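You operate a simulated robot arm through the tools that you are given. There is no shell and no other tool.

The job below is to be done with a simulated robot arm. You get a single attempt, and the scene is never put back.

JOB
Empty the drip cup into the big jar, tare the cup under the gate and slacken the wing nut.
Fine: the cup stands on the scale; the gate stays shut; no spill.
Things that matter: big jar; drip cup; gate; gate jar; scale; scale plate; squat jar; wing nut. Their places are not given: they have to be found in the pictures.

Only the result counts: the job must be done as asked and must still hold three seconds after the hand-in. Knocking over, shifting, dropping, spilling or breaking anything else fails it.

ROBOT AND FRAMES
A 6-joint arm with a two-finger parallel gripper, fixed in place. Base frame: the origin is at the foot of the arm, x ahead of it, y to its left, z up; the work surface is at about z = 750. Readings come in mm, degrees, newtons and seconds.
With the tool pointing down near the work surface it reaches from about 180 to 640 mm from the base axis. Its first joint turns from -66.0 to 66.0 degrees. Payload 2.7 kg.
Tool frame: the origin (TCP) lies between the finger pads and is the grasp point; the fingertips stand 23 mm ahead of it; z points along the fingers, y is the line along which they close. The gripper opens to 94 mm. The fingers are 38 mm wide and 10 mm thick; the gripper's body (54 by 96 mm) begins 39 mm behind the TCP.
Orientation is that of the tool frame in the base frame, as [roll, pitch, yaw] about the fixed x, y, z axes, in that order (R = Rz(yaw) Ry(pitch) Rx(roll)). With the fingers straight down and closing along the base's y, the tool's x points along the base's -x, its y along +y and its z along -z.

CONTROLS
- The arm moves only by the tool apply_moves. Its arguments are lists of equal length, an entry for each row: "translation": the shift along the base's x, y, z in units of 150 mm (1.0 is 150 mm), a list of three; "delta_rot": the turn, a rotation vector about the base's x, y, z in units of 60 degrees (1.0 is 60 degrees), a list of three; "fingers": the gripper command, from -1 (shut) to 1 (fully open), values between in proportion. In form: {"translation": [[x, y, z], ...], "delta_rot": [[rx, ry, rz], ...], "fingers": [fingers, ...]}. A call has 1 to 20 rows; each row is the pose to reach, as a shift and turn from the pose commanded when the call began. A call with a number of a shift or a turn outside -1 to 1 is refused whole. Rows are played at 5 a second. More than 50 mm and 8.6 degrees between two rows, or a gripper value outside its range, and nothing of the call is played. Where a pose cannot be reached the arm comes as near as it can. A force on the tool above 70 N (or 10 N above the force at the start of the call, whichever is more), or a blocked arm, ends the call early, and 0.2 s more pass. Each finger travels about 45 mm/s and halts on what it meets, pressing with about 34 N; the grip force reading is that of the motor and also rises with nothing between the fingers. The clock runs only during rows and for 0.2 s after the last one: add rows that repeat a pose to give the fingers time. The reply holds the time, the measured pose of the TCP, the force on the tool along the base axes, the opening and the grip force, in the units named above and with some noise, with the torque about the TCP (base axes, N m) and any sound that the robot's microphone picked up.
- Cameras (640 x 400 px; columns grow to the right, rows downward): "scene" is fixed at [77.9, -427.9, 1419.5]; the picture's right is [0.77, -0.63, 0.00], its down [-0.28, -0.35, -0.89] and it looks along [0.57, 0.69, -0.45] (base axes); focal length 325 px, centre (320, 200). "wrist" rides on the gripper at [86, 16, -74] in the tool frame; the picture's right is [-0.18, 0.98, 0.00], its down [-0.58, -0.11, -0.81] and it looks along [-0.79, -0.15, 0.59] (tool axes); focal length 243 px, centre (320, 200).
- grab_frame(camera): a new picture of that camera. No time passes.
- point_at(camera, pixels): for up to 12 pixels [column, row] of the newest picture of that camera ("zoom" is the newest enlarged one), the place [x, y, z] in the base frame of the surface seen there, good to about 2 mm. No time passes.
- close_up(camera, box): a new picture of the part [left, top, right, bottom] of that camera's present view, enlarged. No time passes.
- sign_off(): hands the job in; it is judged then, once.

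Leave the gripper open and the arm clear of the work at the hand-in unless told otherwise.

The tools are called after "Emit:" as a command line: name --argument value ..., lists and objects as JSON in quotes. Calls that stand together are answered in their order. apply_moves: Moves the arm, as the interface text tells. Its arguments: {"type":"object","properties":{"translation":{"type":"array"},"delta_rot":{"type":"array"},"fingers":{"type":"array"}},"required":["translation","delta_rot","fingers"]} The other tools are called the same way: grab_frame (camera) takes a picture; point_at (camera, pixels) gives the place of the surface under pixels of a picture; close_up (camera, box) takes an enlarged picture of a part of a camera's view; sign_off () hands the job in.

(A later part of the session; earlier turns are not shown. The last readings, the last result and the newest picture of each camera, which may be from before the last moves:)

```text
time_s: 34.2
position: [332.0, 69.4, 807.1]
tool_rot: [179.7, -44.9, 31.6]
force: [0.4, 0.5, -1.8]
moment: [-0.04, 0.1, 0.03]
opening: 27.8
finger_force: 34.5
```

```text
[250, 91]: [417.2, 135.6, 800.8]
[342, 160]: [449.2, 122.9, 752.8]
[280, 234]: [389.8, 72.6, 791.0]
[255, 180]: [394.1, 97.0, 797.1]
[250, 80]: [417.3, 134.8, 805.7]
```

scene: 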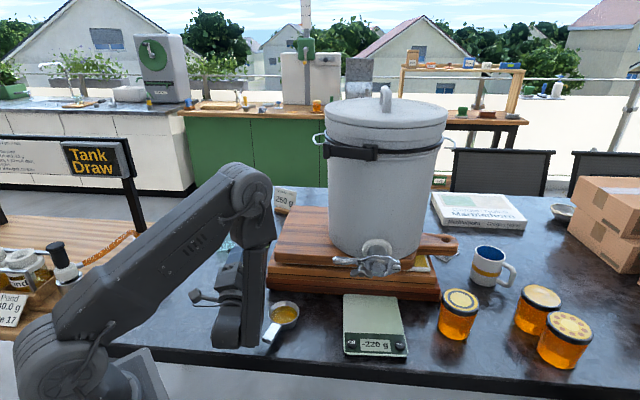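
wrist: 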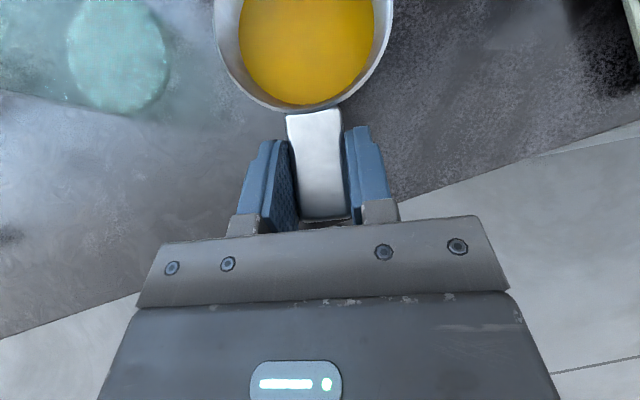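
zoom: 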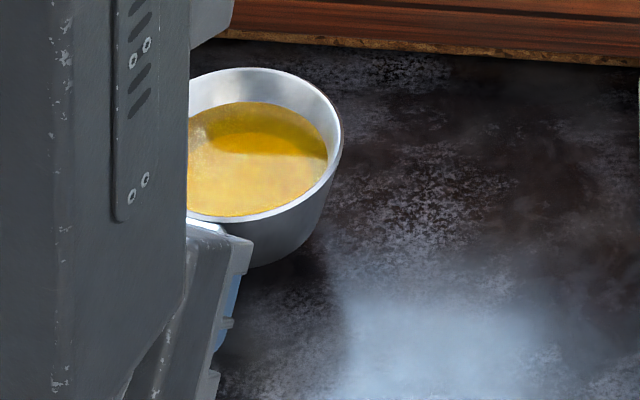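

Solid now: the cup is following the gripper and level, so the first slip came from the cup sticking to the table. I lift to z≈945 at a gentle 50 mm/s.

Emit:
apply_moves --translation '[[0, 0, 0.015], [0, 0, 0.04], [0, 0, 0.08], [0, 0, 0.13], [0, 0, 0.19], [0, 0, 0.25], [0, 0, 0.32], [0, 0, 0.39], [0, 0, 0.46], [0, 0, 0.53], [0, 0, 0.6], [0, 0, 0.67], [0, 0, 0.74], [0, 0, 0.8], [0, 0, 0.85], [0, 0, 0.89], [0, 0, 0.92], [0, 0, 0.93], [0, 0, 0.93]]' --delta_rot '[[0, 0, 0], [0, 0, 0], [0, 0, 0], [0, 0, 0], [0, 0, 0], [0, 0, 0], [0, 0, 0], [0, 0, 0], [0, 0, 0], [0, 0, 0], [0, 0, 0], [0, 0, 0], [0, 0, 0], [0, 0, 0], [0, 0, 0], [0, 0, 0], [0, 0, 0], [0, 0, 0], [0, 0, 0]]' --fingers '[-1, -1, -1, -1, -1, -1, -1, -1, -1, -1, -1, -1, -1, -1, -1, -1, -1, -1, -1]'

Emit:
grab_frame --camera "wrist"

Emit:
grab_frame --camera "scene"

```text
time_s: 38.2
position: [332.5, 70.7, 947.2]
tool_rot: [179.7, -45.0, 31.5]
force: [-0.4, -0.6, -1.4]
moment: [-0.03, 0.07, 0.03]
opening: 27.7
finger_force: 34.4
```

```text
taken
```

wrist: 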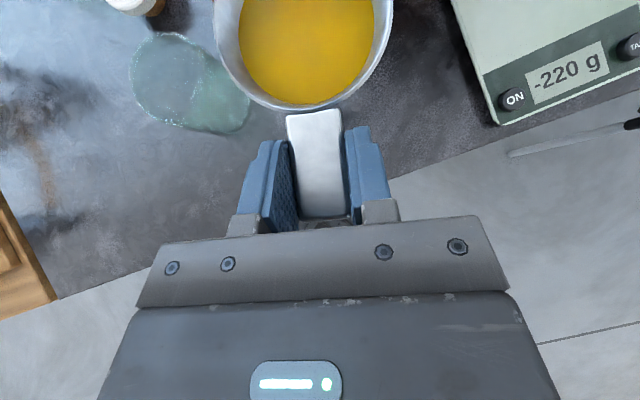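

```text
taken
```

scene: 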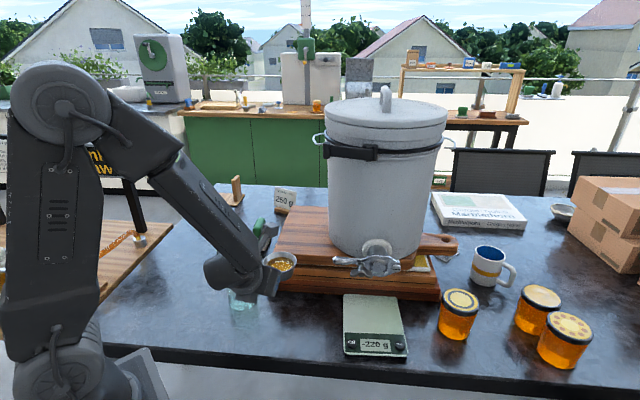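

The cup is level and steady at z≈947. I swing it slowly toward the big jar: yaw +59.5°, TCP to about (383,172.5,942), with smooth starts and stops.

Emit:
apply_moves --translation '[[0.0034, 0.0068, 0], [0.0135, 0.0272, 0], [0.0303, 0.0611, 0], [0.0506, 0.1019, -0.005], [0.0708, 0.1426, -0.007], [0.091, 0.1833, -0.009], [0.1146, 0.2309, -0.011], [0.1382, 0.2784, -0.013], [0.1618, 0.3259, -0.016], [0.1854, 0.3735, -0.018], [0.2089, 0.421, -0.02], [0.2325, 0.4685, -0.023], [0.2561, 0.516, -0.025], [0.2797, 0.5636, -0.027], [0.2999, 0.6043, -0.029], [0.3202, 0.6451, -0.031], [0.3319, 0.6688, -0.033], [0.337, 0.679, -0.033], [0.337, 0.679, -0.033]]' --delta_rot '[[0, 0, 0.0099], [0, 0, 0.0396], [0, 0, 0.0891], [0, 0, 0.1485], [0, 0, 0.2079], [0, 0, 0.2673], [0, 0, 0.3366], [0, 0, 0.4059], [0, 0, 0.4752], [0, 0, 0.5445], [0, 0, 0.6138], [0, 0, 0.6831], [0, 0, 0.7524], [0, 0, 0.8217], [0, 0, 0.8811], [0, 0, 0.9405], [0, 0, 0.9751], [0, 0, 0.99], [0, 0, 0.99]]' --fingers '[-1, -1, -1, -1, -1, -1, -1, -1, -1, -1, -1, -1, -1, -1, -1, -1, -1, -1, -1]'

Emit:
grab_frame --camera "wrist"

Emit:
close_up --camera "scene" --box '[205, 215, 325, 325]'

```text
time_s: 42.2
position: [383.7, 173.7, 941.1]
tool_rot: [179.7, -45.1, 90.9]
force: [0.2, -0.5, -2.1]
moment: [-0.09, 0.01, 0.01]
opening: 27.9
finger_force: 33.7
```

```text
taken
```

wrist: 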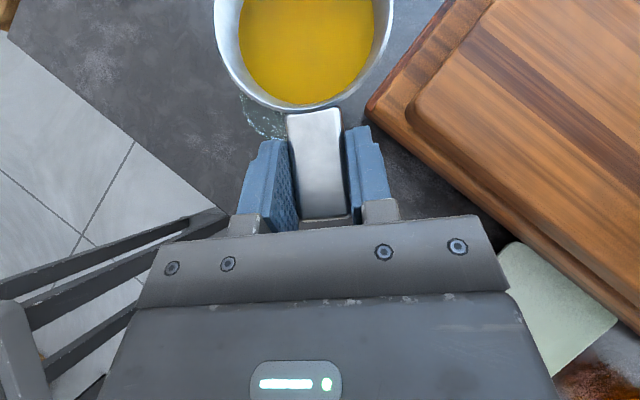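

```text
3.64 times, centred on (265, 270) of scene
```

zoom: 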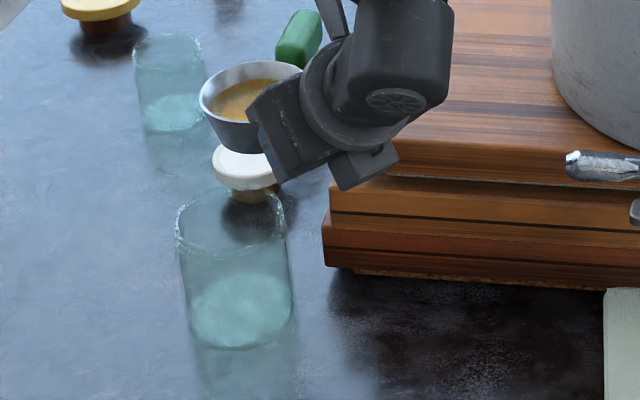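

Now the big jar is fully visible in the scene view. I'll measure its rim and bottom, and where the cup's lip is.

Emit:
point_at --camera "zoom" --pixels '[[177, 232], [181, 215], [283, 215], [230, 190], [242, 312], [190, 312], [292, 308], [242, 350], [242, 275], [200, 95], [275, 62], [245, 118]]'

Emit:
close_up --camera "scene" --box '[220, 255, 270, 315]'

```text
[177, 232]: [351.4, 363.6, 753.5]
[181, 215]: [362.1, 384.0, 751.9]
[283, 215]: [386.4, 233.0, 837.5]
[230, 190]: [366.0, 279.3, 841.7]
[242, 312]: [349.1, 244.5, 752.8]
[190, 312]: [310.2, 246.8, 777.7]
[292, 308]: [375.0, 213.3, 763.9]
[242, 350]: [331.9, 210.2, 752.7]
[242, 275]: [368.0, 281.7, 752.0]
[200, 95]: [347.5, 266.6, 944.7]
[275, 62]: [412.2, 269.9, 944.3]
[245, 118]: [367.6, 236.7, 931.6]
```

```text
6.67 times, centred on (245, 285) of scene
```

zoom: 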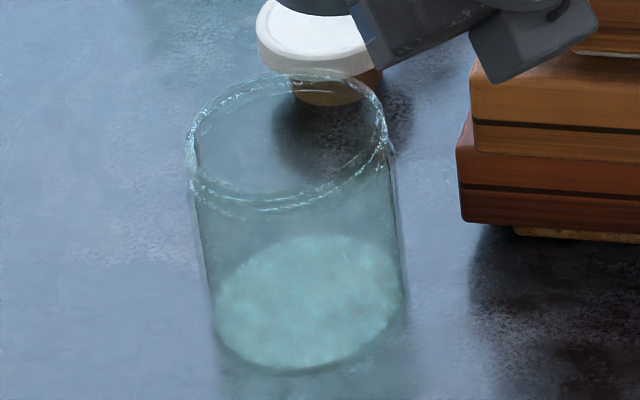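

Measurements before pouring:

- **Big jar:** centre (350,246), rim z≈840, outer radius about 40.
- **Cup:** centre about (383,247), with its left lip at x≈345, over the jar mouth.

I start the pour slowly: 59.5° over 4 s, coming down 20 mm and keeping the lip over the jar's centre.

Emit:
apply_moves --translation '[[0.003, 0, -0.007], [0.006, 0, -0.013], [0.009, 0, -0.02], [0.012, 0, -0.027], [0.013, 0, -0.033], [0.013, 0, -0.04], [0.012, 0, -0.047], [0.011, 0, -0.053], [0.009, 0, -0.06], [0.007, 0, -0.067], [0.0, 0, -0.073], [-0.008, 0, -0.08], [-0.016, 0, -0.087], [-0.024, 0, -0.093], [-0.033, 0, -0.1], [-0.042, 0, -0.107], [-0.052, 0, -0.113], [-0.062, 0, -0.12], [-0.071, 0, -0.127], [-0.08, 0, -0.133]]' --delta_rot '[[0, -0.0495, 0], [0, -0.099, 0], [0, -0.1485, 0], [0, -0.198, 0], [0, -0.2475, 0], [0, -0.297, 0], [0, -0.3465, 0], [0, -0.396, 0], [0, -0.4455, 0], [0, -0.495, 0], [0, -0.5445, 0], [0, -0.594, 0], [0, -0.6435, 0], [0, -0.693, 0], [0, -0.7425, 0], [0, -0.792, 0], [0, -0.8415, 0], [0, -0.891, 0], [0, -0.9405, 0], [0, -0.99, 0]]' --fingers '[-1, -1, -1, -1, -1, -1, -1, -1, -1, -1, -1, -1, -1, -1, -1, -1, -1, -1, -1, -1]'

Emit:
grab_frame --camera "wrist"

Emit:
close_up --camera "scene" --box '[205, 215, 325, 325]'

```text
time_s: 46.4
position: [371.9, 173.6, 922.3]
tool_rot: [112.9, -20.5, 130.9]
force: [-0.4, -0.1, -0.9]
moment: [-0.1, 0.04, -0.03]
opening: 27.6
finger_force: 34.7
```

```text
taken
```

wrist: 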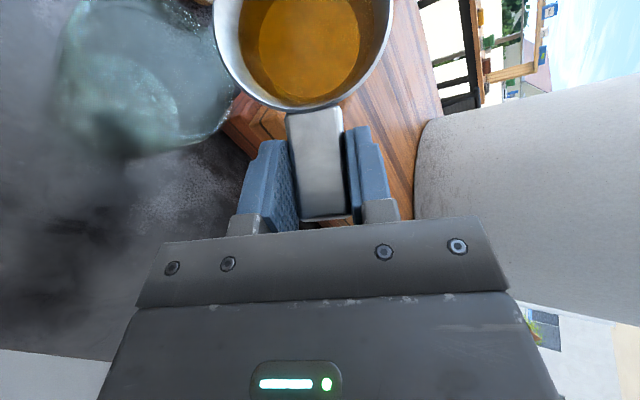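

```text
3.64 times, centred on (265, 270) of scene
```

zoom: 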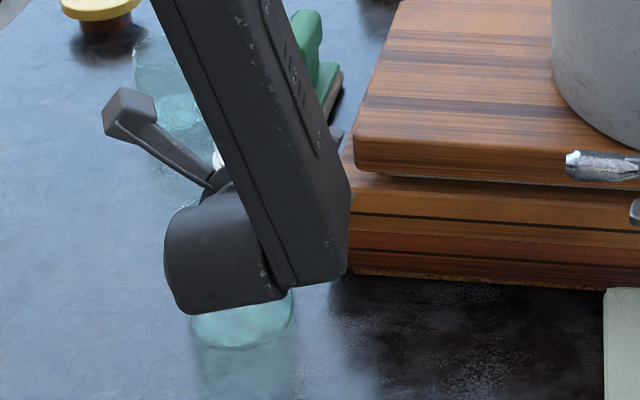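

Tilted about 60°. In the wrist view gravity now points left, with the jar's mouth right below the lip. I hold 2 s to let the honey run and look again.

Emit:
apply_moves --translation '[[0, 0, 0], [0, 0, 0], [0, 0, 0], [0, 0, 0], [0, 0, 0], [0, 0, 0], [0, 0, 0], [0, 0, 0], [0, 0, 0], [0, 0, 0]]' --delta_rot '[[0, 0, 0], [0, 0, 0], [0, 0, 0], [0, 0, 0], [0, 0, 0], [0, 0, 0], [0, 0, 0], [0, 0, 0], [0, 0, 0], [0, 0, 0]]' --fingers '[-1, -1, -1, -1, -1, -1, -1, -1, -1, -1]'

Emit:
grab_frame --camera "wrist"

Emit:
close_up --camera "scene" --box '[205, 215, 325, 325]'

```text
time_s: 48.6
position: [371.7, 173.7, 921.7]
tool_rot: [112.9, -20.5, 131.0]
force: [0.1, -0.5, -1.7]
moment: [-0.09, 0.09, 0.0]
opening: 27.7
finger_force: 33.8
```

```text
taken
```

wrist: 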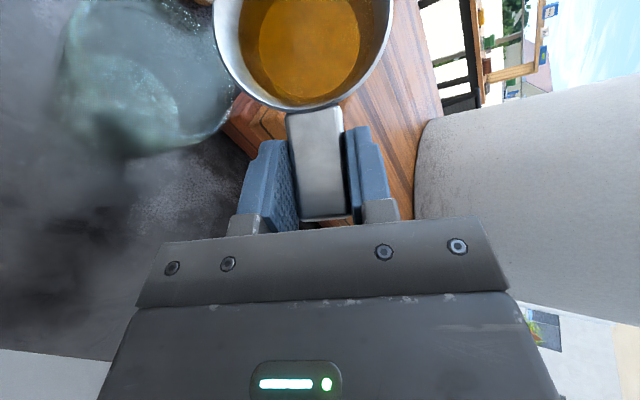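

```text
3.64 times, centred on (265, 270) of scene
```

zoom: 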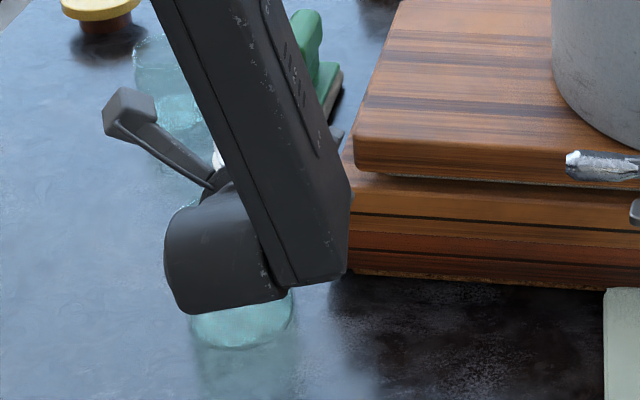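

No visible flow yet at 60°. I continue slowly toward 119°, moving x from 372 to 334 so that the lip stays over the jar's centre.

Emit:
apply_moves --translation '[[-0.012, 0, 0], [-0.024, 0, 0], [-0.036, 0, 0], [-0.048, 0, 0], [-0.06, 0, 0], [-0.073, 0, 0], [-0.086, 0, 0], [-0.1, 0, 0], [-0.113, 0, 0], [-0.127, 0, 0]]' --delta_rot '[[0, -0.0495, 0], [0, -0.099, 0], [0, -0.1485, 0], [0, -0.198, 0], [0, -0.2475, 0], [0, -0.297, 0], [0, -0.3465, 0], [0, -0.396, 0], [0, -0.4455, 0], [0, -0.495, 0]]' --fingers '[-1, -1, -1, -1, -1, -1, -1, -1, -1, -1]'

Emit:
grab_frame --camera "wrist"

Emit:
grab_frame --camera "scene"

```text
time_s: 50.8
position: [352.9, 171.9, 922.5]
tool_rot: [91.0, 0.1, 134.9]
force: [-0.2, -0.5, -2.1]
moment: [-0.06, 0.03, -0.04]
opening: 27.8
finger_force: 34.2
```

```text
taken
```

wrist: 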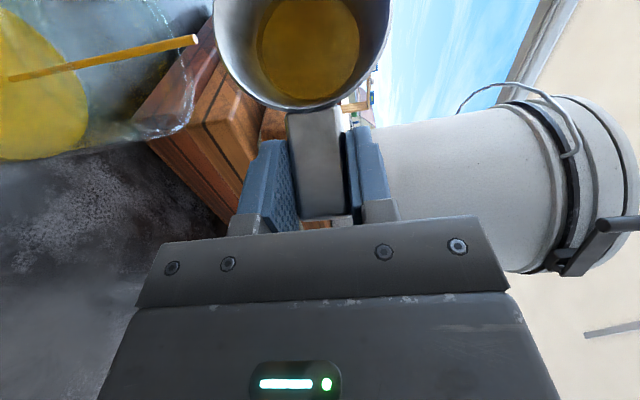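

```text
taken
```

scene: 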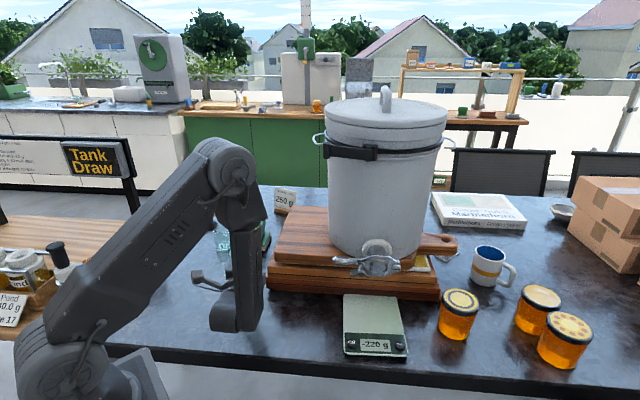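

The honey is flowing: a stream runs into the jar's mouth and the jar's bottom is turning yellow. I hold 2 s here.

Emit:
apply_moves --translation '[[0, 0, 0], [0, 0, 0], [0, 0, 0], [0, 0, 0], [0, 0, 0], [0, 0, 0], [0, 0, 0], [0, 0, 0], [0, 0, 0], [0, 0, 0]]' --delta_rot '[[0, 0, 0], [0, 0, 0], [0, 0, 0], [0, 0, 0], [0, 0, 0], [0, 0, 0], [0, 0, 0], [0, 0, 0], [0, 0, 0], [0, 0, 0]]' --fingers '[-1, -1, -1, -1, -1, -1, -1, -1, -1, -1]'

Emit:
grab_frame --camera "wrist"

```text
time_s: 53.0
position: [354.0, 172.1, 923.3]
tool_rot: [90.9, 0.0, 135.0]
force: [-0.5, 0.0, -1.2]
moment: [-0.07, 0.04, 0.0]
opening: 27.9
finger_force: 33.5
```

```text
taken
```

wrist: 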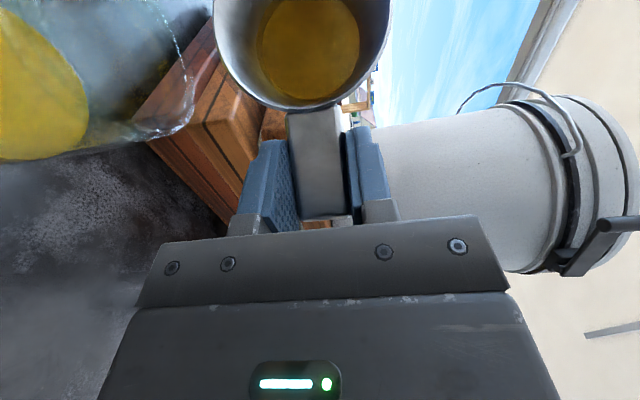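

The stream has paused at 90°, but a film is still at the cup's bottom. I tilt on to about 117° and hold there.

Emit:
apply_moves --translation '[[-0.014, 0, 0], [-0.028, 0, 0], [-0.042, 0, 0], [-0.056, 0, 0], [-0.068, 0, 0], [-0.08, 0, 0], [-0.092, 0, 0], [-0.104, 0, 0], [-0.116, 0, 0], [-0.116, 0, 0], [-0.116, 0, 0], [-0.116, 0, 0], [-0.116, 0, 0], [-0.116, 0, 0], [-0.116, 0, 0], [-0.116, 0, 0], [-0.116, 0, 0], [-0.116, 0, 0]]' --delta_rot '[[0, -0.0495, 0], [0, -0.099, 0], [0, -0.1485, 0], [0, -0.198, 0], [0, -0.2475, 0], [0, -0.297, 0], [0, -0.3465, 0], [0, -0.396, 0], [0, -0.45, 0], [0, -0.45, 0], [0, -0.45, 0], [0, -0.45, 0], [0, -0.45, 0], [0, -0.45, 0], [0, -0.45, 0], [0, -0.45, 0], [0, -0.45, 0], [0, -0.45, 0]]' --fingers '[-1, -1, -1, -1, -1, -1, -1, -1, -1, -1, -1, -1, -1, -1, -1, -1, -1, -1]'

Emit:
grab_frame --camera "wrist"

Emit:
close_up --camera "wrist" --box '[190, 0, 410, 150]'

```text
time_s: 56.8
position: [335.6, 173.6, 922.4]
tool_rot: [71.1, 18.7, 131.6]
force: [0.1, -0.2, -0.7]
moment: [-0.07, 0.02, 0.0]
opening: 27.6
finger_force: 34.4
```

```text
taken
```

wrist: 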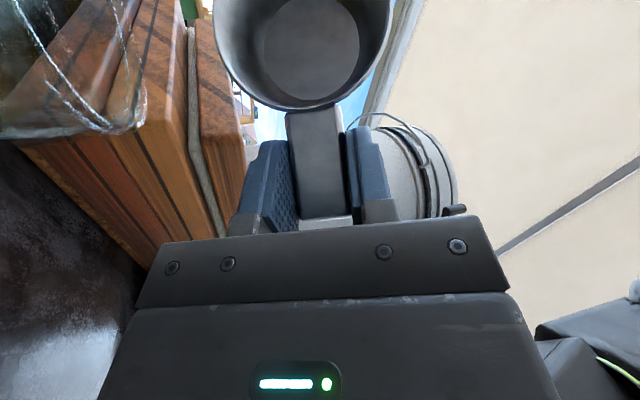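

```text
2.67 times, centred on (300, 75) of wrist
```

zoom: 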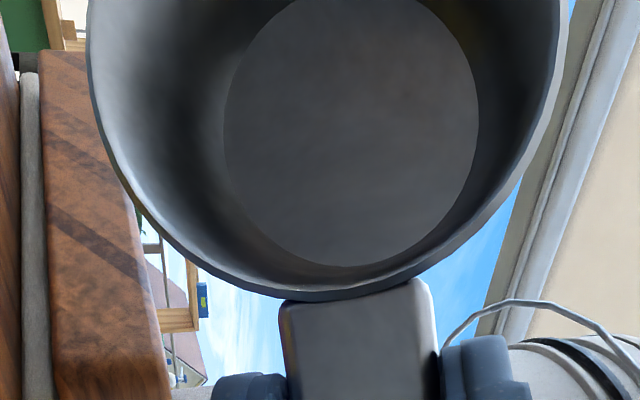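

The cup's bottom is bare metal now, so it is empty. I hold 2 s more for any last drip, then roll back upright in the reverse order.

Emit:
apply_moves --translation '[[0, 0, 0], [0, 0, 0], [0, 0, 0], [0, 0, 0], [0, 0, 0], [0, 0, 0], [0, 0, 0], [0, 0, 0], [0, 0, 0], [0, 0, 0]]' --delta_rot '[[0, 0, 0], [0, 0, 0], [0, 0, 0], [0, 0, 0], [0, 0, 0], [0, 0, 0], [0, 0, 0], [0, 0, 0], [0, 0, 0], [0, 0, 0]]' --fingers '[-1, -1, -1, -1, -1, -1, -1, -1, -1, -1]'

Emit:
apply_moves --translation '[[0.012, 0, 0], [0.027, 0, 0], [0.042, 0, 0], [0.057, 0, 0], [0.072, 0, 0], [0.087, 0, 0], [0.102, 0, 0], [0.117, 0, 0], [0.132, 0, 0], [0.147, 0, 0], [0.162, 0, 0], [0.177, 0, 0], [0.19, 0, 0], [0.203, 0, 0], [0.215, 0, 0], [0.225, 0, 0]]' --delta_rot '[[0, 0.06, 0], [0, 0.12, 0], [0, 0.18, 0], [0, 0.24, 0], [0, 0.3, 0], [0, 0.36, 0], [0, 0.42, 0], [0, 0.48, 0], [0, 0.54, 0], [0, 0.6, 0], [0, 0.66, 0], [0, 0.72, 0], [0, 0.78, 0], [0, 0.84, 0], [0, 0.9, 0], [0, 0.945, 0]]' --fingers '[-1, -1, -1, -1, -1, -1, -1, -1, -1, -1, -1, -1, -1, -1, -1, -1]'

Emit:
apply_moves --translation '[[0.01, 0, 0.01], [0.02, 0, 0.02], [0.03, 0, 0.03], [0.04, 0, 0.04], [0.05, 0, 0.05], [0.06, 0, 0.06], [0.07, 0, 0.07], [0.08, 0, 0.08], [0.085, 0, 0.09], [0.09, 0, 0.1], [0.09, 0, 0.11], [0.09, 0, 0.12], [0.09, 0, 0.13], [0.09, 0, 0.13]]' --delta_rot '[[0, 0.08, 0], [0, 0.16, 0], [0, 0.24, 0], [0, 0.32, 0], [0, 0.4, 0], [0, 0.48, 0], [0, 0.56, 0], [0, 0.64, 0], [0, 0.72, 0], [0, 0.8, 0], [0, 0.88, 0], [0, 0.95, 0], [0, 0.99, 0], [0, 0.99, 0]]' --fingers '[-1, -1, -1, -1, -1, -1, -1, -1, -1, -1, -1, -1, -1, -1]'

Emit:
grab_frame --camera "wrist"

Emit:
grab_frame --camera "scene"

Emit:
close_up --camera "scene" --box '[205, 215, 325, 325]'

```text
time_s: 59.0
position: [335.4, 173.2, 921.9]
tool_rot: [71.1, 18.7, 131.8]
force: [0.0, -0.5, -0.3]
moment: [-0.07, 0.0, 0.01]
opening: 27.6
finger_force: 34.1
```

```text
time_s: 62.4
position: [368.3, 173.2, 922.4]
tool_rot: [113.0, -20.6, 130.9]
force: [0.8, 0.4, -1.2]
moment: [-0.05, 0.03, -0.01]
opening: 27.8
finger_force: 34.0
```

```text
time_s: 65.4
position: [383.2, 172.0, 941.4]
tool_rot: [179.8, -45.1, 90.8]
force: [0.6, -0.3, -0.3]
moment: [-0.05, -0.01, -0.03]
opening: 27.5
finger_force: 34.1
```

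```text
taken
```

wrist: 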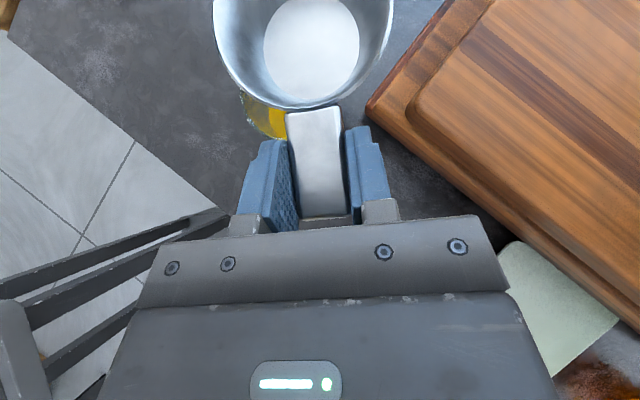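

```text
taken
```

scene: 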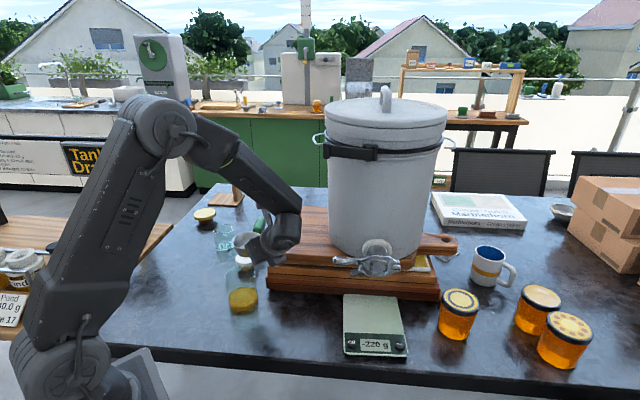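

```text
3.64 times, centred on (265, 270) of scene
```

zoom: 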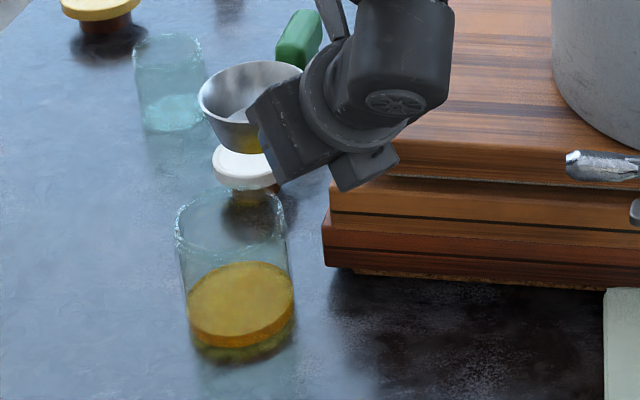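

The honey is in the big jar, there is nothing on the table, and the cup is empty and upright. Next is the scale: I'll measure the light plate's borders, the TARE button and the neighbouring honey jar.

Emit:
close_up --camera "scene" --box '[335, 285, 485, 365]'

Emit:
point_at --camera "scene" --pixels '[[347, 298], [394, 298], [345, 331], [402, 333], [399, 345], [352, 345], [459, 300], [459, 336], [440, 313], [478, 312], [375, 300], [374, 330]]'

```text
4.27 times, centred on (410, 325) of scene
```

zoom: 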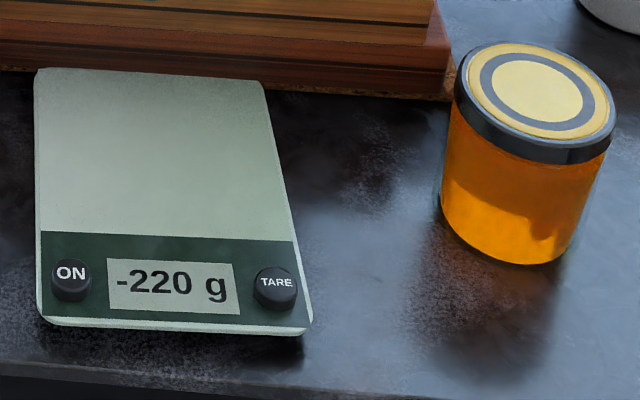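

```text
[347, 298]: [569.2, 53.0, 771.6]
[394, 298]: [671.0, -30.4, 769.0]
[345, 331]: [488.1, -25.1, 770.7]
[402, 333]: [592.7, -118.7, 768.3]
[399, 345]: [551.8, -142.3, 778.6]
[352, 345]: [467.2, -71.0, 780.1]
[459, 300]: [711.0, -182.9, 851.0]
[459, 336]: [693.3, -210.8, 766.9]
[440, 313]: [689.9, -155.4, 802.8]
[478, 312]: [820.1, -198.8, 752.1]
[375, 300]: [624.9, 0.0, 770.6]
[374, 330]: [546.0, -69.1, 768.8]
```

Measured: the scale plate is centred near (581,-31) at z≈770, TARE is at (552,-142,780), and the gate's mouth is at about (572,-42).

I'll bring the cup in with the handle at azimuth ~57°, so its end stays clear of TARE and the camera housing clears the wing nut. First I swing back to (340,30,941), yaw 57.

Emit:
apply_moves --translation '[[-0.01, -0.03, 0], [-0.03, -0.1, 0], [-0.054, -0.18, 0], [-0.079, -0.26, 0], [-0.106, -0.35, 0], [-0.133, -0.44, 0], [-0.161, -0.53, 0], [-0.188, -0.62, 0], [-0.215, -0.71, 0], [-0.242, -0.8, 0], [-0.264, -0.87, 0], [-0.279, -0.92, 0], [-0.287, -0.947, 0], [-0.287, -0.947, 0]]' --delta_rot '[[0, 0, -0.018], [0, 0, -0.06], [0, 0, -0.108], [0, 0, -0.156], [0, 0, -0.21], [0, 0, -0.263], [0, 0, -0.317], [0, 0, -0.371], [0, 0, -0.425], [0, 0, -0.479], [0, 0, -0.521], [0, 0, -0.551], [0, 0, -0.567], [0, 0, -0.567]]' --fingers '[-1, -1, -1, -1, -1, -1, -1, -1, -1, -1, -1, -1, -1, -1]'

Emit:
apply_moves --translation '[[0.01, -0.03, 0], [0.03, -0.1, 0], [0.06, -0.2, 0], [0.09, -0.3, 0], [0.12, -0.4, 0], [0.15, -0.5, 0], [0.18, -0.6, 0], [0.21, -0.7, 0], [0.24, -0.8, 0], [0.27, -0.9, 0], [0.29, -0.96, 0], [0.3, -1.0, 0], [0.3, -1.0, 0]]' --delta_rot '[[0, 0, 0], [0, 0, 0], [0, 0, 0], [0, 0, 0], [0, 0, 0], [0, 0, 0], [0, 0, 0], [0, 0, 0], [0, 0, 0], [0, 0, 0], [0, 0, 0], [0, 0, 0], [0, 0, 0]]' --fingers '[-1, -1, -1, -1, -1, -1, -1, -1, -1, -1, -1, -1, -1]'

Emit:
grab_frame --camera "scene"

Emit:
grab_frame --camera "wrist"

```text
time_s: 68.4
position: [339.9, 30.3, 941.2]
tool_rot: [179.7, -45.0, 57.0]
force: [-0.1, -0.6, -1.0]
moment: [-0.03, 0.0, 0.0]
opening: 27.7
finger_force: 34.2
```

```text
time_s: 71.2
position: [384.4, -118.8, 941.2]
tool_rot: [179.7, -45.0, 56.9]
force: [-0.1, -0.7, -1.6]
moment: [-0.04, 0.04, -0.05]
opening: 27.3
finger_force: 33.4
```

```text
taken
```

scene: 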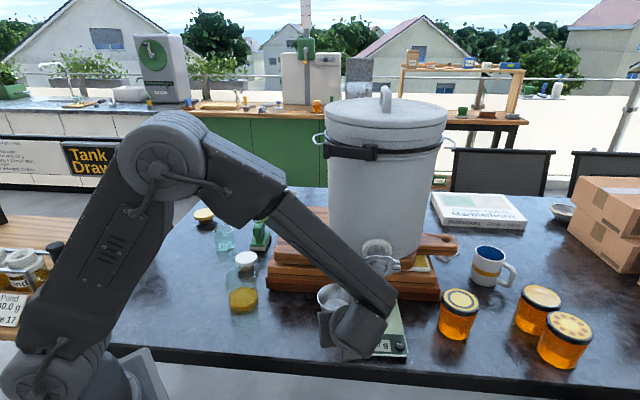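

```text
taken
```

wrist: 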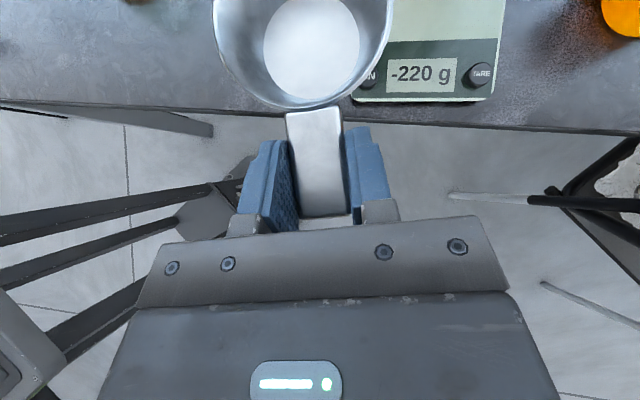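

The cup is at about (424,-58), clear of the lever. Next I go diagonally down to (482,-182,830), just outside the scale.

Emit:
apply_moves --translation '[[0.02, -0.013, -0.02], [0.06, -0.039, -0.06], [0.11, -0.071, -0.12], [0.165, -0.107, -0.19], [0.22, -0.143, -0.26], [0.28, -0.182, -0.33], [0.34, -0.221, -0.4], [0.4, -0.26, -0.47], [0.46, -0.299, -0.54], [0.52, -0.338, -0.61], [0.57, -0.37, -0.67], [0.61, -0.396, -0.71], [0.64, -0.415, -0.733], [0.649, -0.421, -0.74], [0.649, -0.421, -0.74]]' --delta_rot '[[0, 0, 0], [0, 0, 0], [0, 0, 0], [0, 0, 0], [0, 0, 0], [0, 0, 0], [0, 0, 0], [0, 0, 0], [0, 0, 0], [0, 0, 0], [0, 0, 0], [0, 0, 0], [0, 0, 0], [0, 0, 0], [0, 0, 0]]' --fingers '[-1, -1, -1, -1, -1, -1, -1, -1, -1, -1, -1, -1, -1, -1, -1]'

Emit:
grab_frame --camera "scene"

Emit:
grab_frame --camera "wrist"

```text
time_s: 74.4
position: [482.8, -182.0, 829.2]
tool_rot: [179.7, -45.0, 56.8]
force: [0.1, 0.5, -0.1]
moment: [-0.03, 0.02, -0.03]
opening: 27.5
finger_force: 33.7
```

```text
taken
```

scene: 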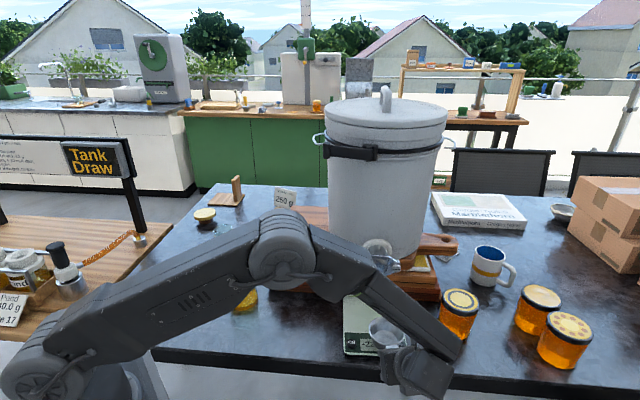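

```text
taken
```

wrist: 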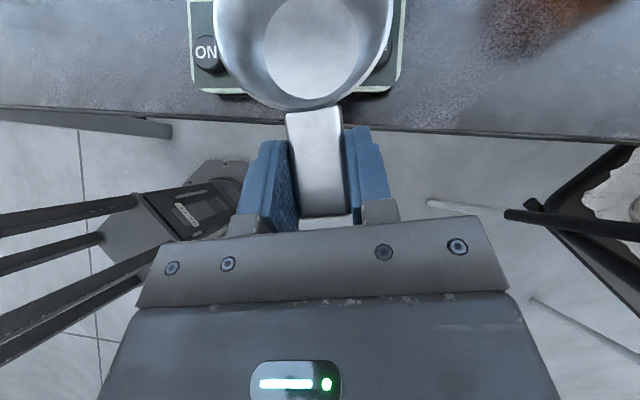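

I'll check the forearm's distance to the lever and wing nut before sliding the cup in.

Emit:
point_at --camera "scene" --pixels '[[285, 245], [330, 260], [360, 285], [375, 278], [395, 300], [400, 310], [430, 340], [385, 340], [370, 330], [395, 258], [385, 245], [345, 290]]'

Emit:
close_up --camera "scene" --box '[330, 230, 470, 400]'

```text
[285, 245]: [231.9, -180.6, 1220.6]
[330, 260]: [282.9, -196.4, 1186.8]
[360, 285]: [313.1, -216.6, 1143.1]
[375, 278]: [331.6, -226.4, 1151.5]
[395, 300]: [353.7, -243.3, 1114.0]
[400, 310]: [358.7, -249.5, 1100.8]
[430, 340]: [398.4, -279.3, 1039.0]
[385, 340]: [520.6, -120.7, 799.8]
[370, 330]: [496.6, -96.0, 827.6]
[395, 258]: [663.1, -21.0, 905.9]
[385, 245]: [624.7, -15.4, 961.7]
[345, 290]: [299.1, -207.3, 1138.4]
```

```text
2.35 times, centred on (400, 315) of scene
```

zoom: 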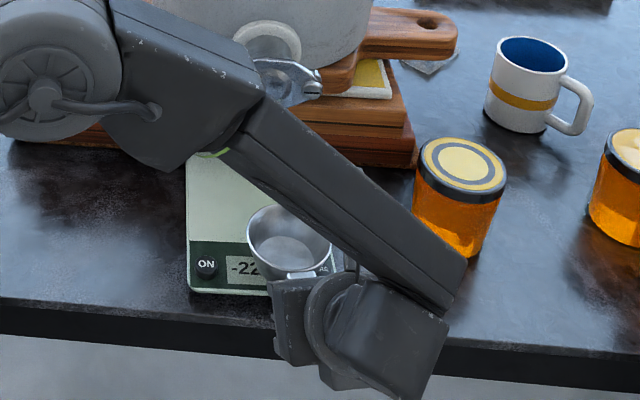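

The forearm is far from the gate (y≈-200 to -280). I slide the cup in along its handle direction by (53.4, 83.8) mm at constant height, passing 13 mm over the buttons.

Emit:
apply_moves --translation '[[0.018, 0.028, 0], [0.054, 0.084, 0], [0.095, 0.149, 0], [0.136, 0.214, 0], [0.178, 0.279, 0], [0.219, 0.344, 0], [0.26, 0.408, 0], [0.3, 0.471, 0], [0.33, 0.518, 0], [0.347, 0.545, 0], [0.356, 0.559, 0], [0.356, 0.559, 0]]' --delta_rot '[[0, 0, 0], [0, 0, 0], [0, 0, 0], [0, 0, 0], [0, 0, 0], [0, 0, 0], [0, 0, 0], [0, 0, 0], [0, 0, 0], [0, 0, 0], [0, 0, 0], [0, 0, 0]]' --fingers '[-1, -1, -1, -1, -1, -1, -1, -1, -1, -1, -1, -1]'

Emit:
grab_frame --camera "wrist"

Emit:
close_up --camera "scene" --box '[330, 230, 470, 400]'

```text
time_s: 77.0
position: [534.0, -99.3, 829.4]
tool_rot: [179.7, -45.0, 56.9]
force: [-0.2, 0.3, -1.6]
moment: [-0.06, 0.06, 0.01]
opening: 27.8
finger_force: 34.1
```

```text
taken
```

wrist: 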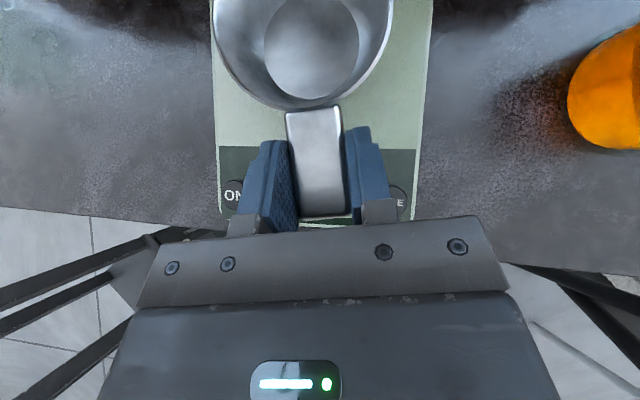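

```text
2.35 times, centred on (400, 315) of scene
```

zoom: 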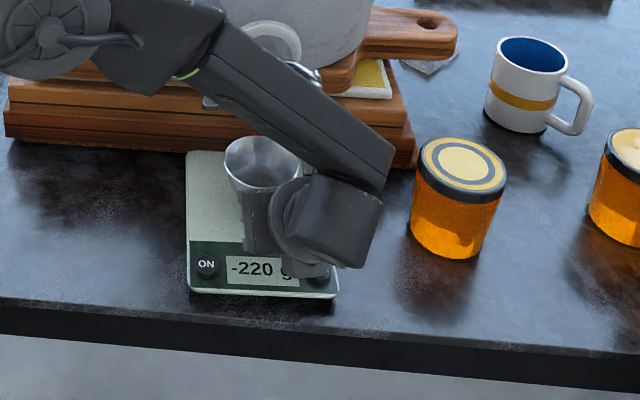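

The cup hangs over the middle of the plate. I'll check its centre against the gate before lowering.

Emit:
point_at --camera "wrist" --pixels '[[215, 30], [391, 22], [312, 40], [300, 108], [225, 190], [400, 195], [219, 148], [415, 150]]'

Emit:
point_at --camera "zoom" --pixels '[[226, 162], [258, 138], [298, 160], [265, 170], [238, 200]]'

```text
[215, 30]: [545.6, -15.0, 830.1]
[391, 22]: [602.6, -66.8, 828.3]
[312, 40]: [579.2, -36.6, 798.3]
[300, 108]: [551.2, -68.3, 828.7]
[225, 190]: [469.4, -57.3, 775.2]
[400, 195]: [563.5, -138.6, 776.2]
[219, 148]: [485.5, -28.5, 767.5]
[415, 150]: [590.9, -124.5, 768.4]
```

```text
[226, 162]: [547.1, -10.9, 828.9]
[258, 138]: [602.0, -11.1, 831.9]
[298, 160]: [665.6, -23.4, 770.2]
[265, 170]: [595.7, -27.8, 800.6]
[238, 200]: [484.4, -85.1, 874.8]
```

The cup's centre is (575,-40), right under the gate mouth. I lower 21 mm gently and read the force.

Emit:
apply_moves --translation '[[0, 0, -0.03], [0, 0, -0.06], [0, 0, -0.09], [0, 0, -0.115], [0, 0, -0.13], [0, 0, -0.14], [0, 0, -0.14]]' --delta_rot '[[0, 0, 0], [0, 0, 0], [0, 0, 0], [0, 0, 0], [0, 0, 0], [0, 0, 0], [0, 0, 0]]' --fingers '[-1, -1, -1, -1, -1, -1, -1]'

Emit:
close_up --camera "scene" --box '[340, 270, 430, 360]'

```text
time_s: 78.6
position: [535.3, -98.1, 810.2]
tool_rot: [179.7, -45.0, 56.9]
force: [0.6, 0.2, -1.4]
moment: [-0.04, 0.0, 0.01]
opening: 27.6
finger_force: 34.1
```

```text
4.44 times, centred on (385, 315) of scene
```

zoom: 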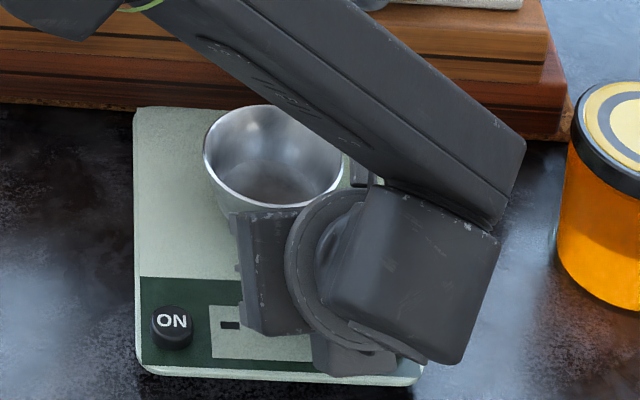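

No contact yet (z≈809, force unchanged). I lower 3 mm more in small steps.

Emit:
apply_moves --translation '[[0, 0, -0.005], [0, 0, -0.01], [0, 0, -0.015], [0, 0, -0.02], [0, 0, -0.02]]' --delta_rot '[[0, 0, 0], [0, 0, 0], [0, 0, 0], [0, 0, 0], [0, 0, 0]]' --fingers '[-1, -1, -1, -1, -1]'

```text
time_s: 79.8
position: [535.4, -98.7, 806.5]
tool_rot: [179.7, -45.0, 56.8]
force: [-0.8, 0.4, -2.0]
moment: [-0.08, 0.07, 0.0]
opening: 27.6
finger_force: 33.7
```

Still hanging free. Another 2 mm.

Emit:
apply_moves --translation '[[0, 0, -0.005], [0, 0, -0.01], [0, 0, -0.0133], [0, 0, -0.0133]]' --delta_rot '[[0, 0, 0], [0, 0, 0], [0, 0, 0], [0, 0, 0]]' --fingers '[-1, -1, -1, -1]'

Emit:
close_up --camera "scene" --box '[340, 270, 430, 360]'

```text
time_s: 80.8
position: [535.4, -99.0, 804.6]
tool_rot: [179.8, -45.1, 57.0]
force: [-1.1, 0.5, -0.6]
moment: [-0.05, 0.02, 0.02]
opening: 27.4
finger_force: 33.9
```

```text
4.44 times, centred on (385, 315) of scene
```

zoom: 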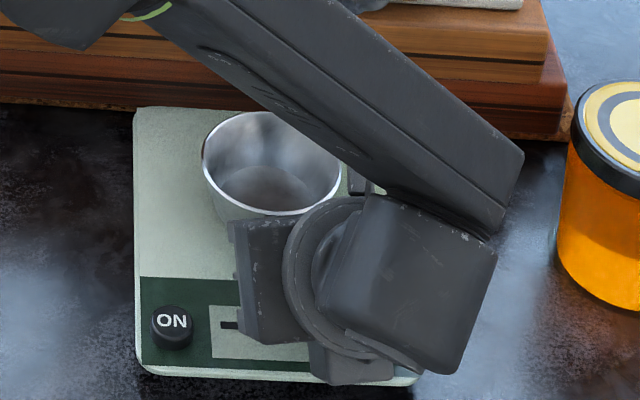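

The force is unclear (-0.6 N against -1.5 N hanging). I lower another 1.5 mm.

Emit:
apply_moves --translation '[[0, 0, -0.005], [0, 0, -0.01], [0, 0, -0.01], [0, 0, -0.01]]' --delta_rot '[[0, 0, 0], [0, 0, 0], [0, 0, 0], [0, 0, 0]]' --fingers '[-1, -1, -1, -1]'

```text
time_s: 81.8
position: [535.3, -99.0, 804.4]
tool_rot: [179.7, -44.8, 56.9]
force: [-1.2, -1.3, 3.3]
moment: [0.14, -0.02, 0.0]
opening: 27.5
finger_force: 33.3
```

Contact now (+3.3 N). I open the fingers slowly to about 45 mm to set the cup down on the plate.

Emit:
apply_moves --translation '[[0, 0, 0], [0, 0, 0], [0, 0, 0], [0, 0, 0], [0, 0, 0], [0, 0, 0]]' --delta_rot '[[0, 0, 0], [0, 0, 0], [0, 0, 0], [0, 0, 0], [0, 0, 0], [0, 0, 0]]' --fingers '[-0.4, -0.35, -0.25, -0.15, -0.05, -0.05]'

Emit:
grab_frame --camera "wrist"

Emit:
close_up --camera "scene" --box '[340, 270, 430, 360]'

```text
time_s: 83.2
position: [535.7, -98.6, 802.4]
tool_rot: [179.7, -45.0, 56.9]
force: [0.1, -0.2, -0.7]
moment: [0.02, -0.01, 0.0]
opening: 44.7
finger_force: 0.1
```

```text
taken
```

wrist: 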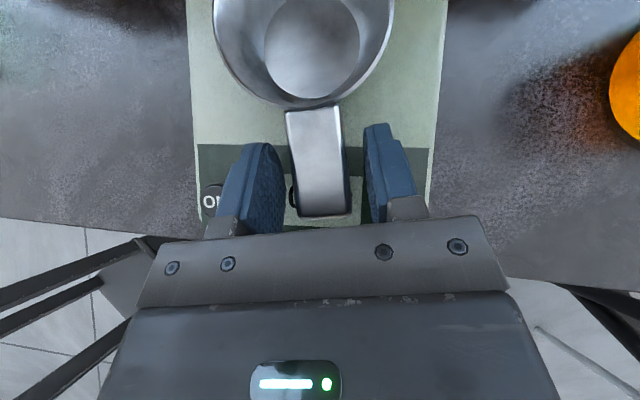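

```text
4.44 times, centred on (385, 315) of scene
```

zoom: 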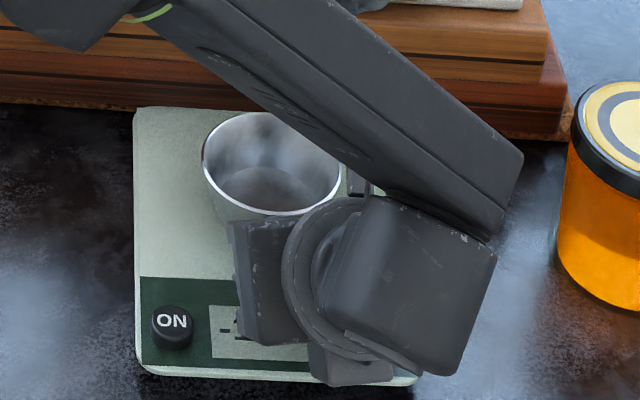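

Released. I retreat straight back along the finger direction (back and up at 45°) by 150 mm.

Emit:
apply_moves --translation '[[-0.019, -0.03, 0.035], [-0.058, -0.089, 0.106], [-0.116, -0.178, 0.212], [-0.173, -0.267, 0.318], [-0.231, -0.356, 0.424], [-0.289, -0.445, 0.53], [-0.347, -0.534, 0.636], [-0.385, -0.593, 0.707], [-0.385, -0.593, 0.707]]' --delta_rot '[[0, 0, 0], [0, 0, 0], [0, 0, 0], [0, 0, 0], [0, 0, 0], [0, 0, 0], [0, 0, 0], [0, 0, 0], [0, 0, 0]]' --fingers '[-0.05, -0.05, -0.05, -0.05, -0.05, -0.05, -0.05, -0.05, -0.05]'

Emit:
grab_frame --camera "wrist"

Emit:
grab_frame --camera "scene"

Emit:
close_up --camera "scene" --box '[335, 230, 445, 360]'

```text
time_s: 85.2
position: [478.1, -187.4, 909.8]
tool_rot: [179.7, -45.0, 56.9]
force: [0.2, 0.5, 0.5]
moment: [0.0, 0.02, 0.02]
opening: 44.6
finger_force: 0.1
```

```text
taken
```

wrist: 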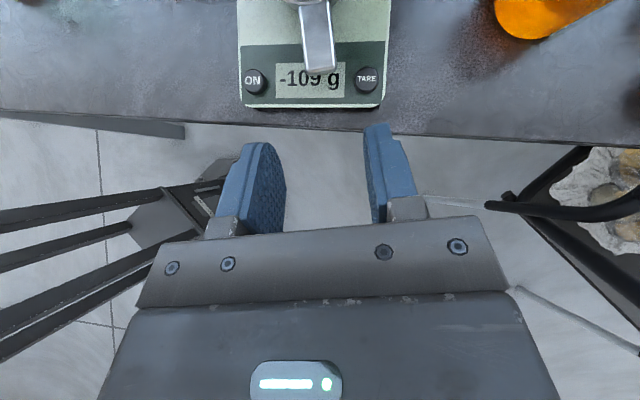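

```text
taken
```

scene: 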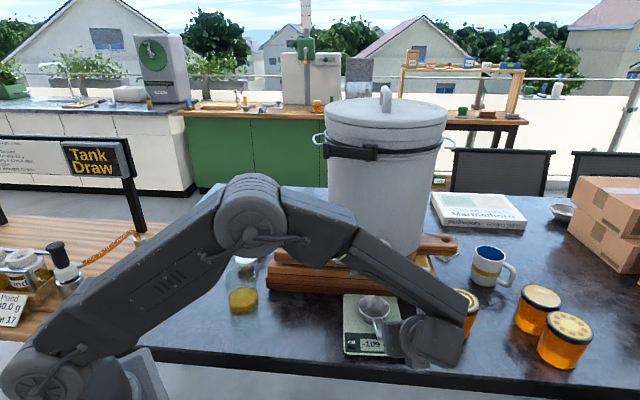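

```text
3.08 times, centred on (390, 295) of scene
```

zoom: 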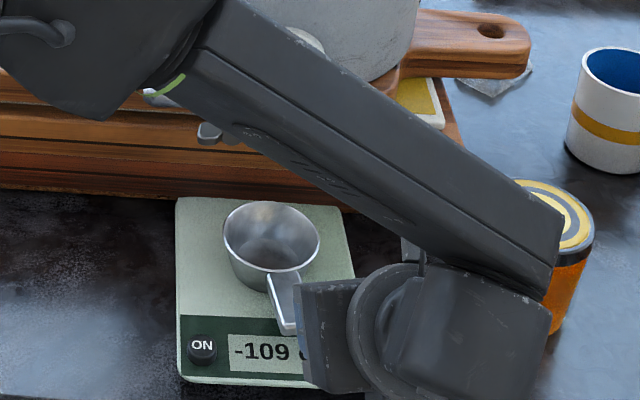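

The scale now reads -109 g, so the empty cup (111 g) stands on it. Next is TARE, at about (368,78) in the wrist view. I'll measure it and the handle's end.

Emit:
close_up --camera "wrist" --box '[220, 0, 420, 125]'

Emit:
point_at --camera "wrist" --pixels '[[368, 78], [360, 77], [375, 77], [367, 70], [254, 80], [322, 70], [334, 66], [308, 35], [330, 10], [384, 105], [310, 60]]'

```text
3.20 times, centred on (320, 62) of wrist
```

zoom: 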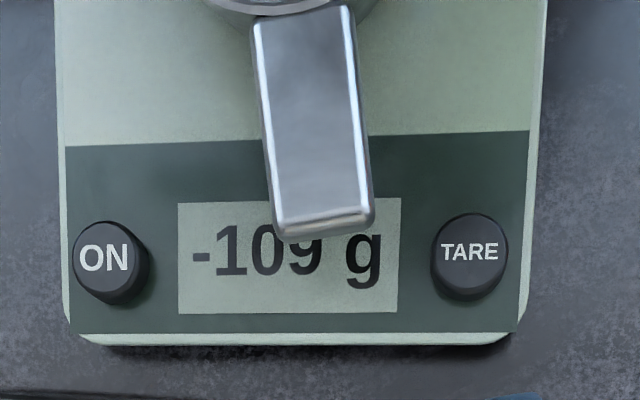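

```text
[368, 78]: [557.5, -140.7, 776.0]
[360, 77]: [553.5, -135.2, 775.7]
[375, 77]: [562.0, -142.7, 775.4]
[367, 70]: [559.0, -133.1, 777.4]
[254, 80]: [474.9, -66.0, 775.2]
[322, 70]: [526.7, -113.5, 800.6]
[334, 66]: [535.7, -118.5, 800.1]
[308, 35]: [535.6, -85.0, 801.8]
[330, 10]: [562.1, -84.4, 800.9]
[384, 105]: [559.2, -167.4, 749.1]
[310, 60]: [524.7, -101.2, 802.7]
```

TARE's centre is about (555,-140.5), top z≈778, and the handle is about 22 mm to its side. I keep this tool orientation, close the fingers, and go above the button at TCP z≈840.

Emit:
apply_moves --translation '[[0, 0, 0], [0.05, 0.03, -0.02], [0.12, 0.07, -0.06], [0.2, 0.113, -0.12], [0.28, 0.158, -0.19], [0.36, 0.203, -0.26], [0.43, 0.242, -0.34], [0.48, 0.271, -0.42], [0.513, 0.289, -0.467], [0.513, 0.289, -0.467]]' --delta_rot '[[0, 0, 0], [0, 0, 0], [0, 0, 0], [0, 0, 0], [0, 0, 0], [0, 0, 0], [0, 0, 0], [0, 0, 0], [0, 0, 0], [0, 0, 0]]' --fingers '[-1, -1, -1, -1, -1, -1, -1, -1, -1, -1]'

Emit:
grab_frame --camera "wrist"

Emit:
close_up --camera "scene" --box '[335, 230, 445, 360]'

```text
time_s: 87.4
position: [553.1, -143.4, 837.0]
tool_rot: [179.7, -45.0, 56.9]
force: [0.4, 0.5, -0.5]
moment: [0.0, 0.02, 0.02]
opening: 0.0
finger_force: 33.5
```

```text
taken
```

wrist: 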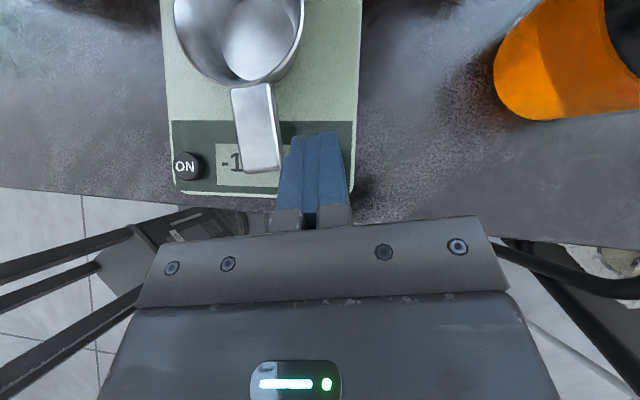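

```text
3.08 times, centred on (390, 295) of scene
```

zoom: 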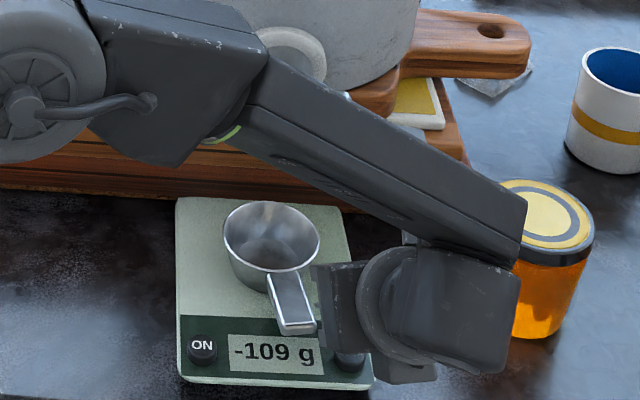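

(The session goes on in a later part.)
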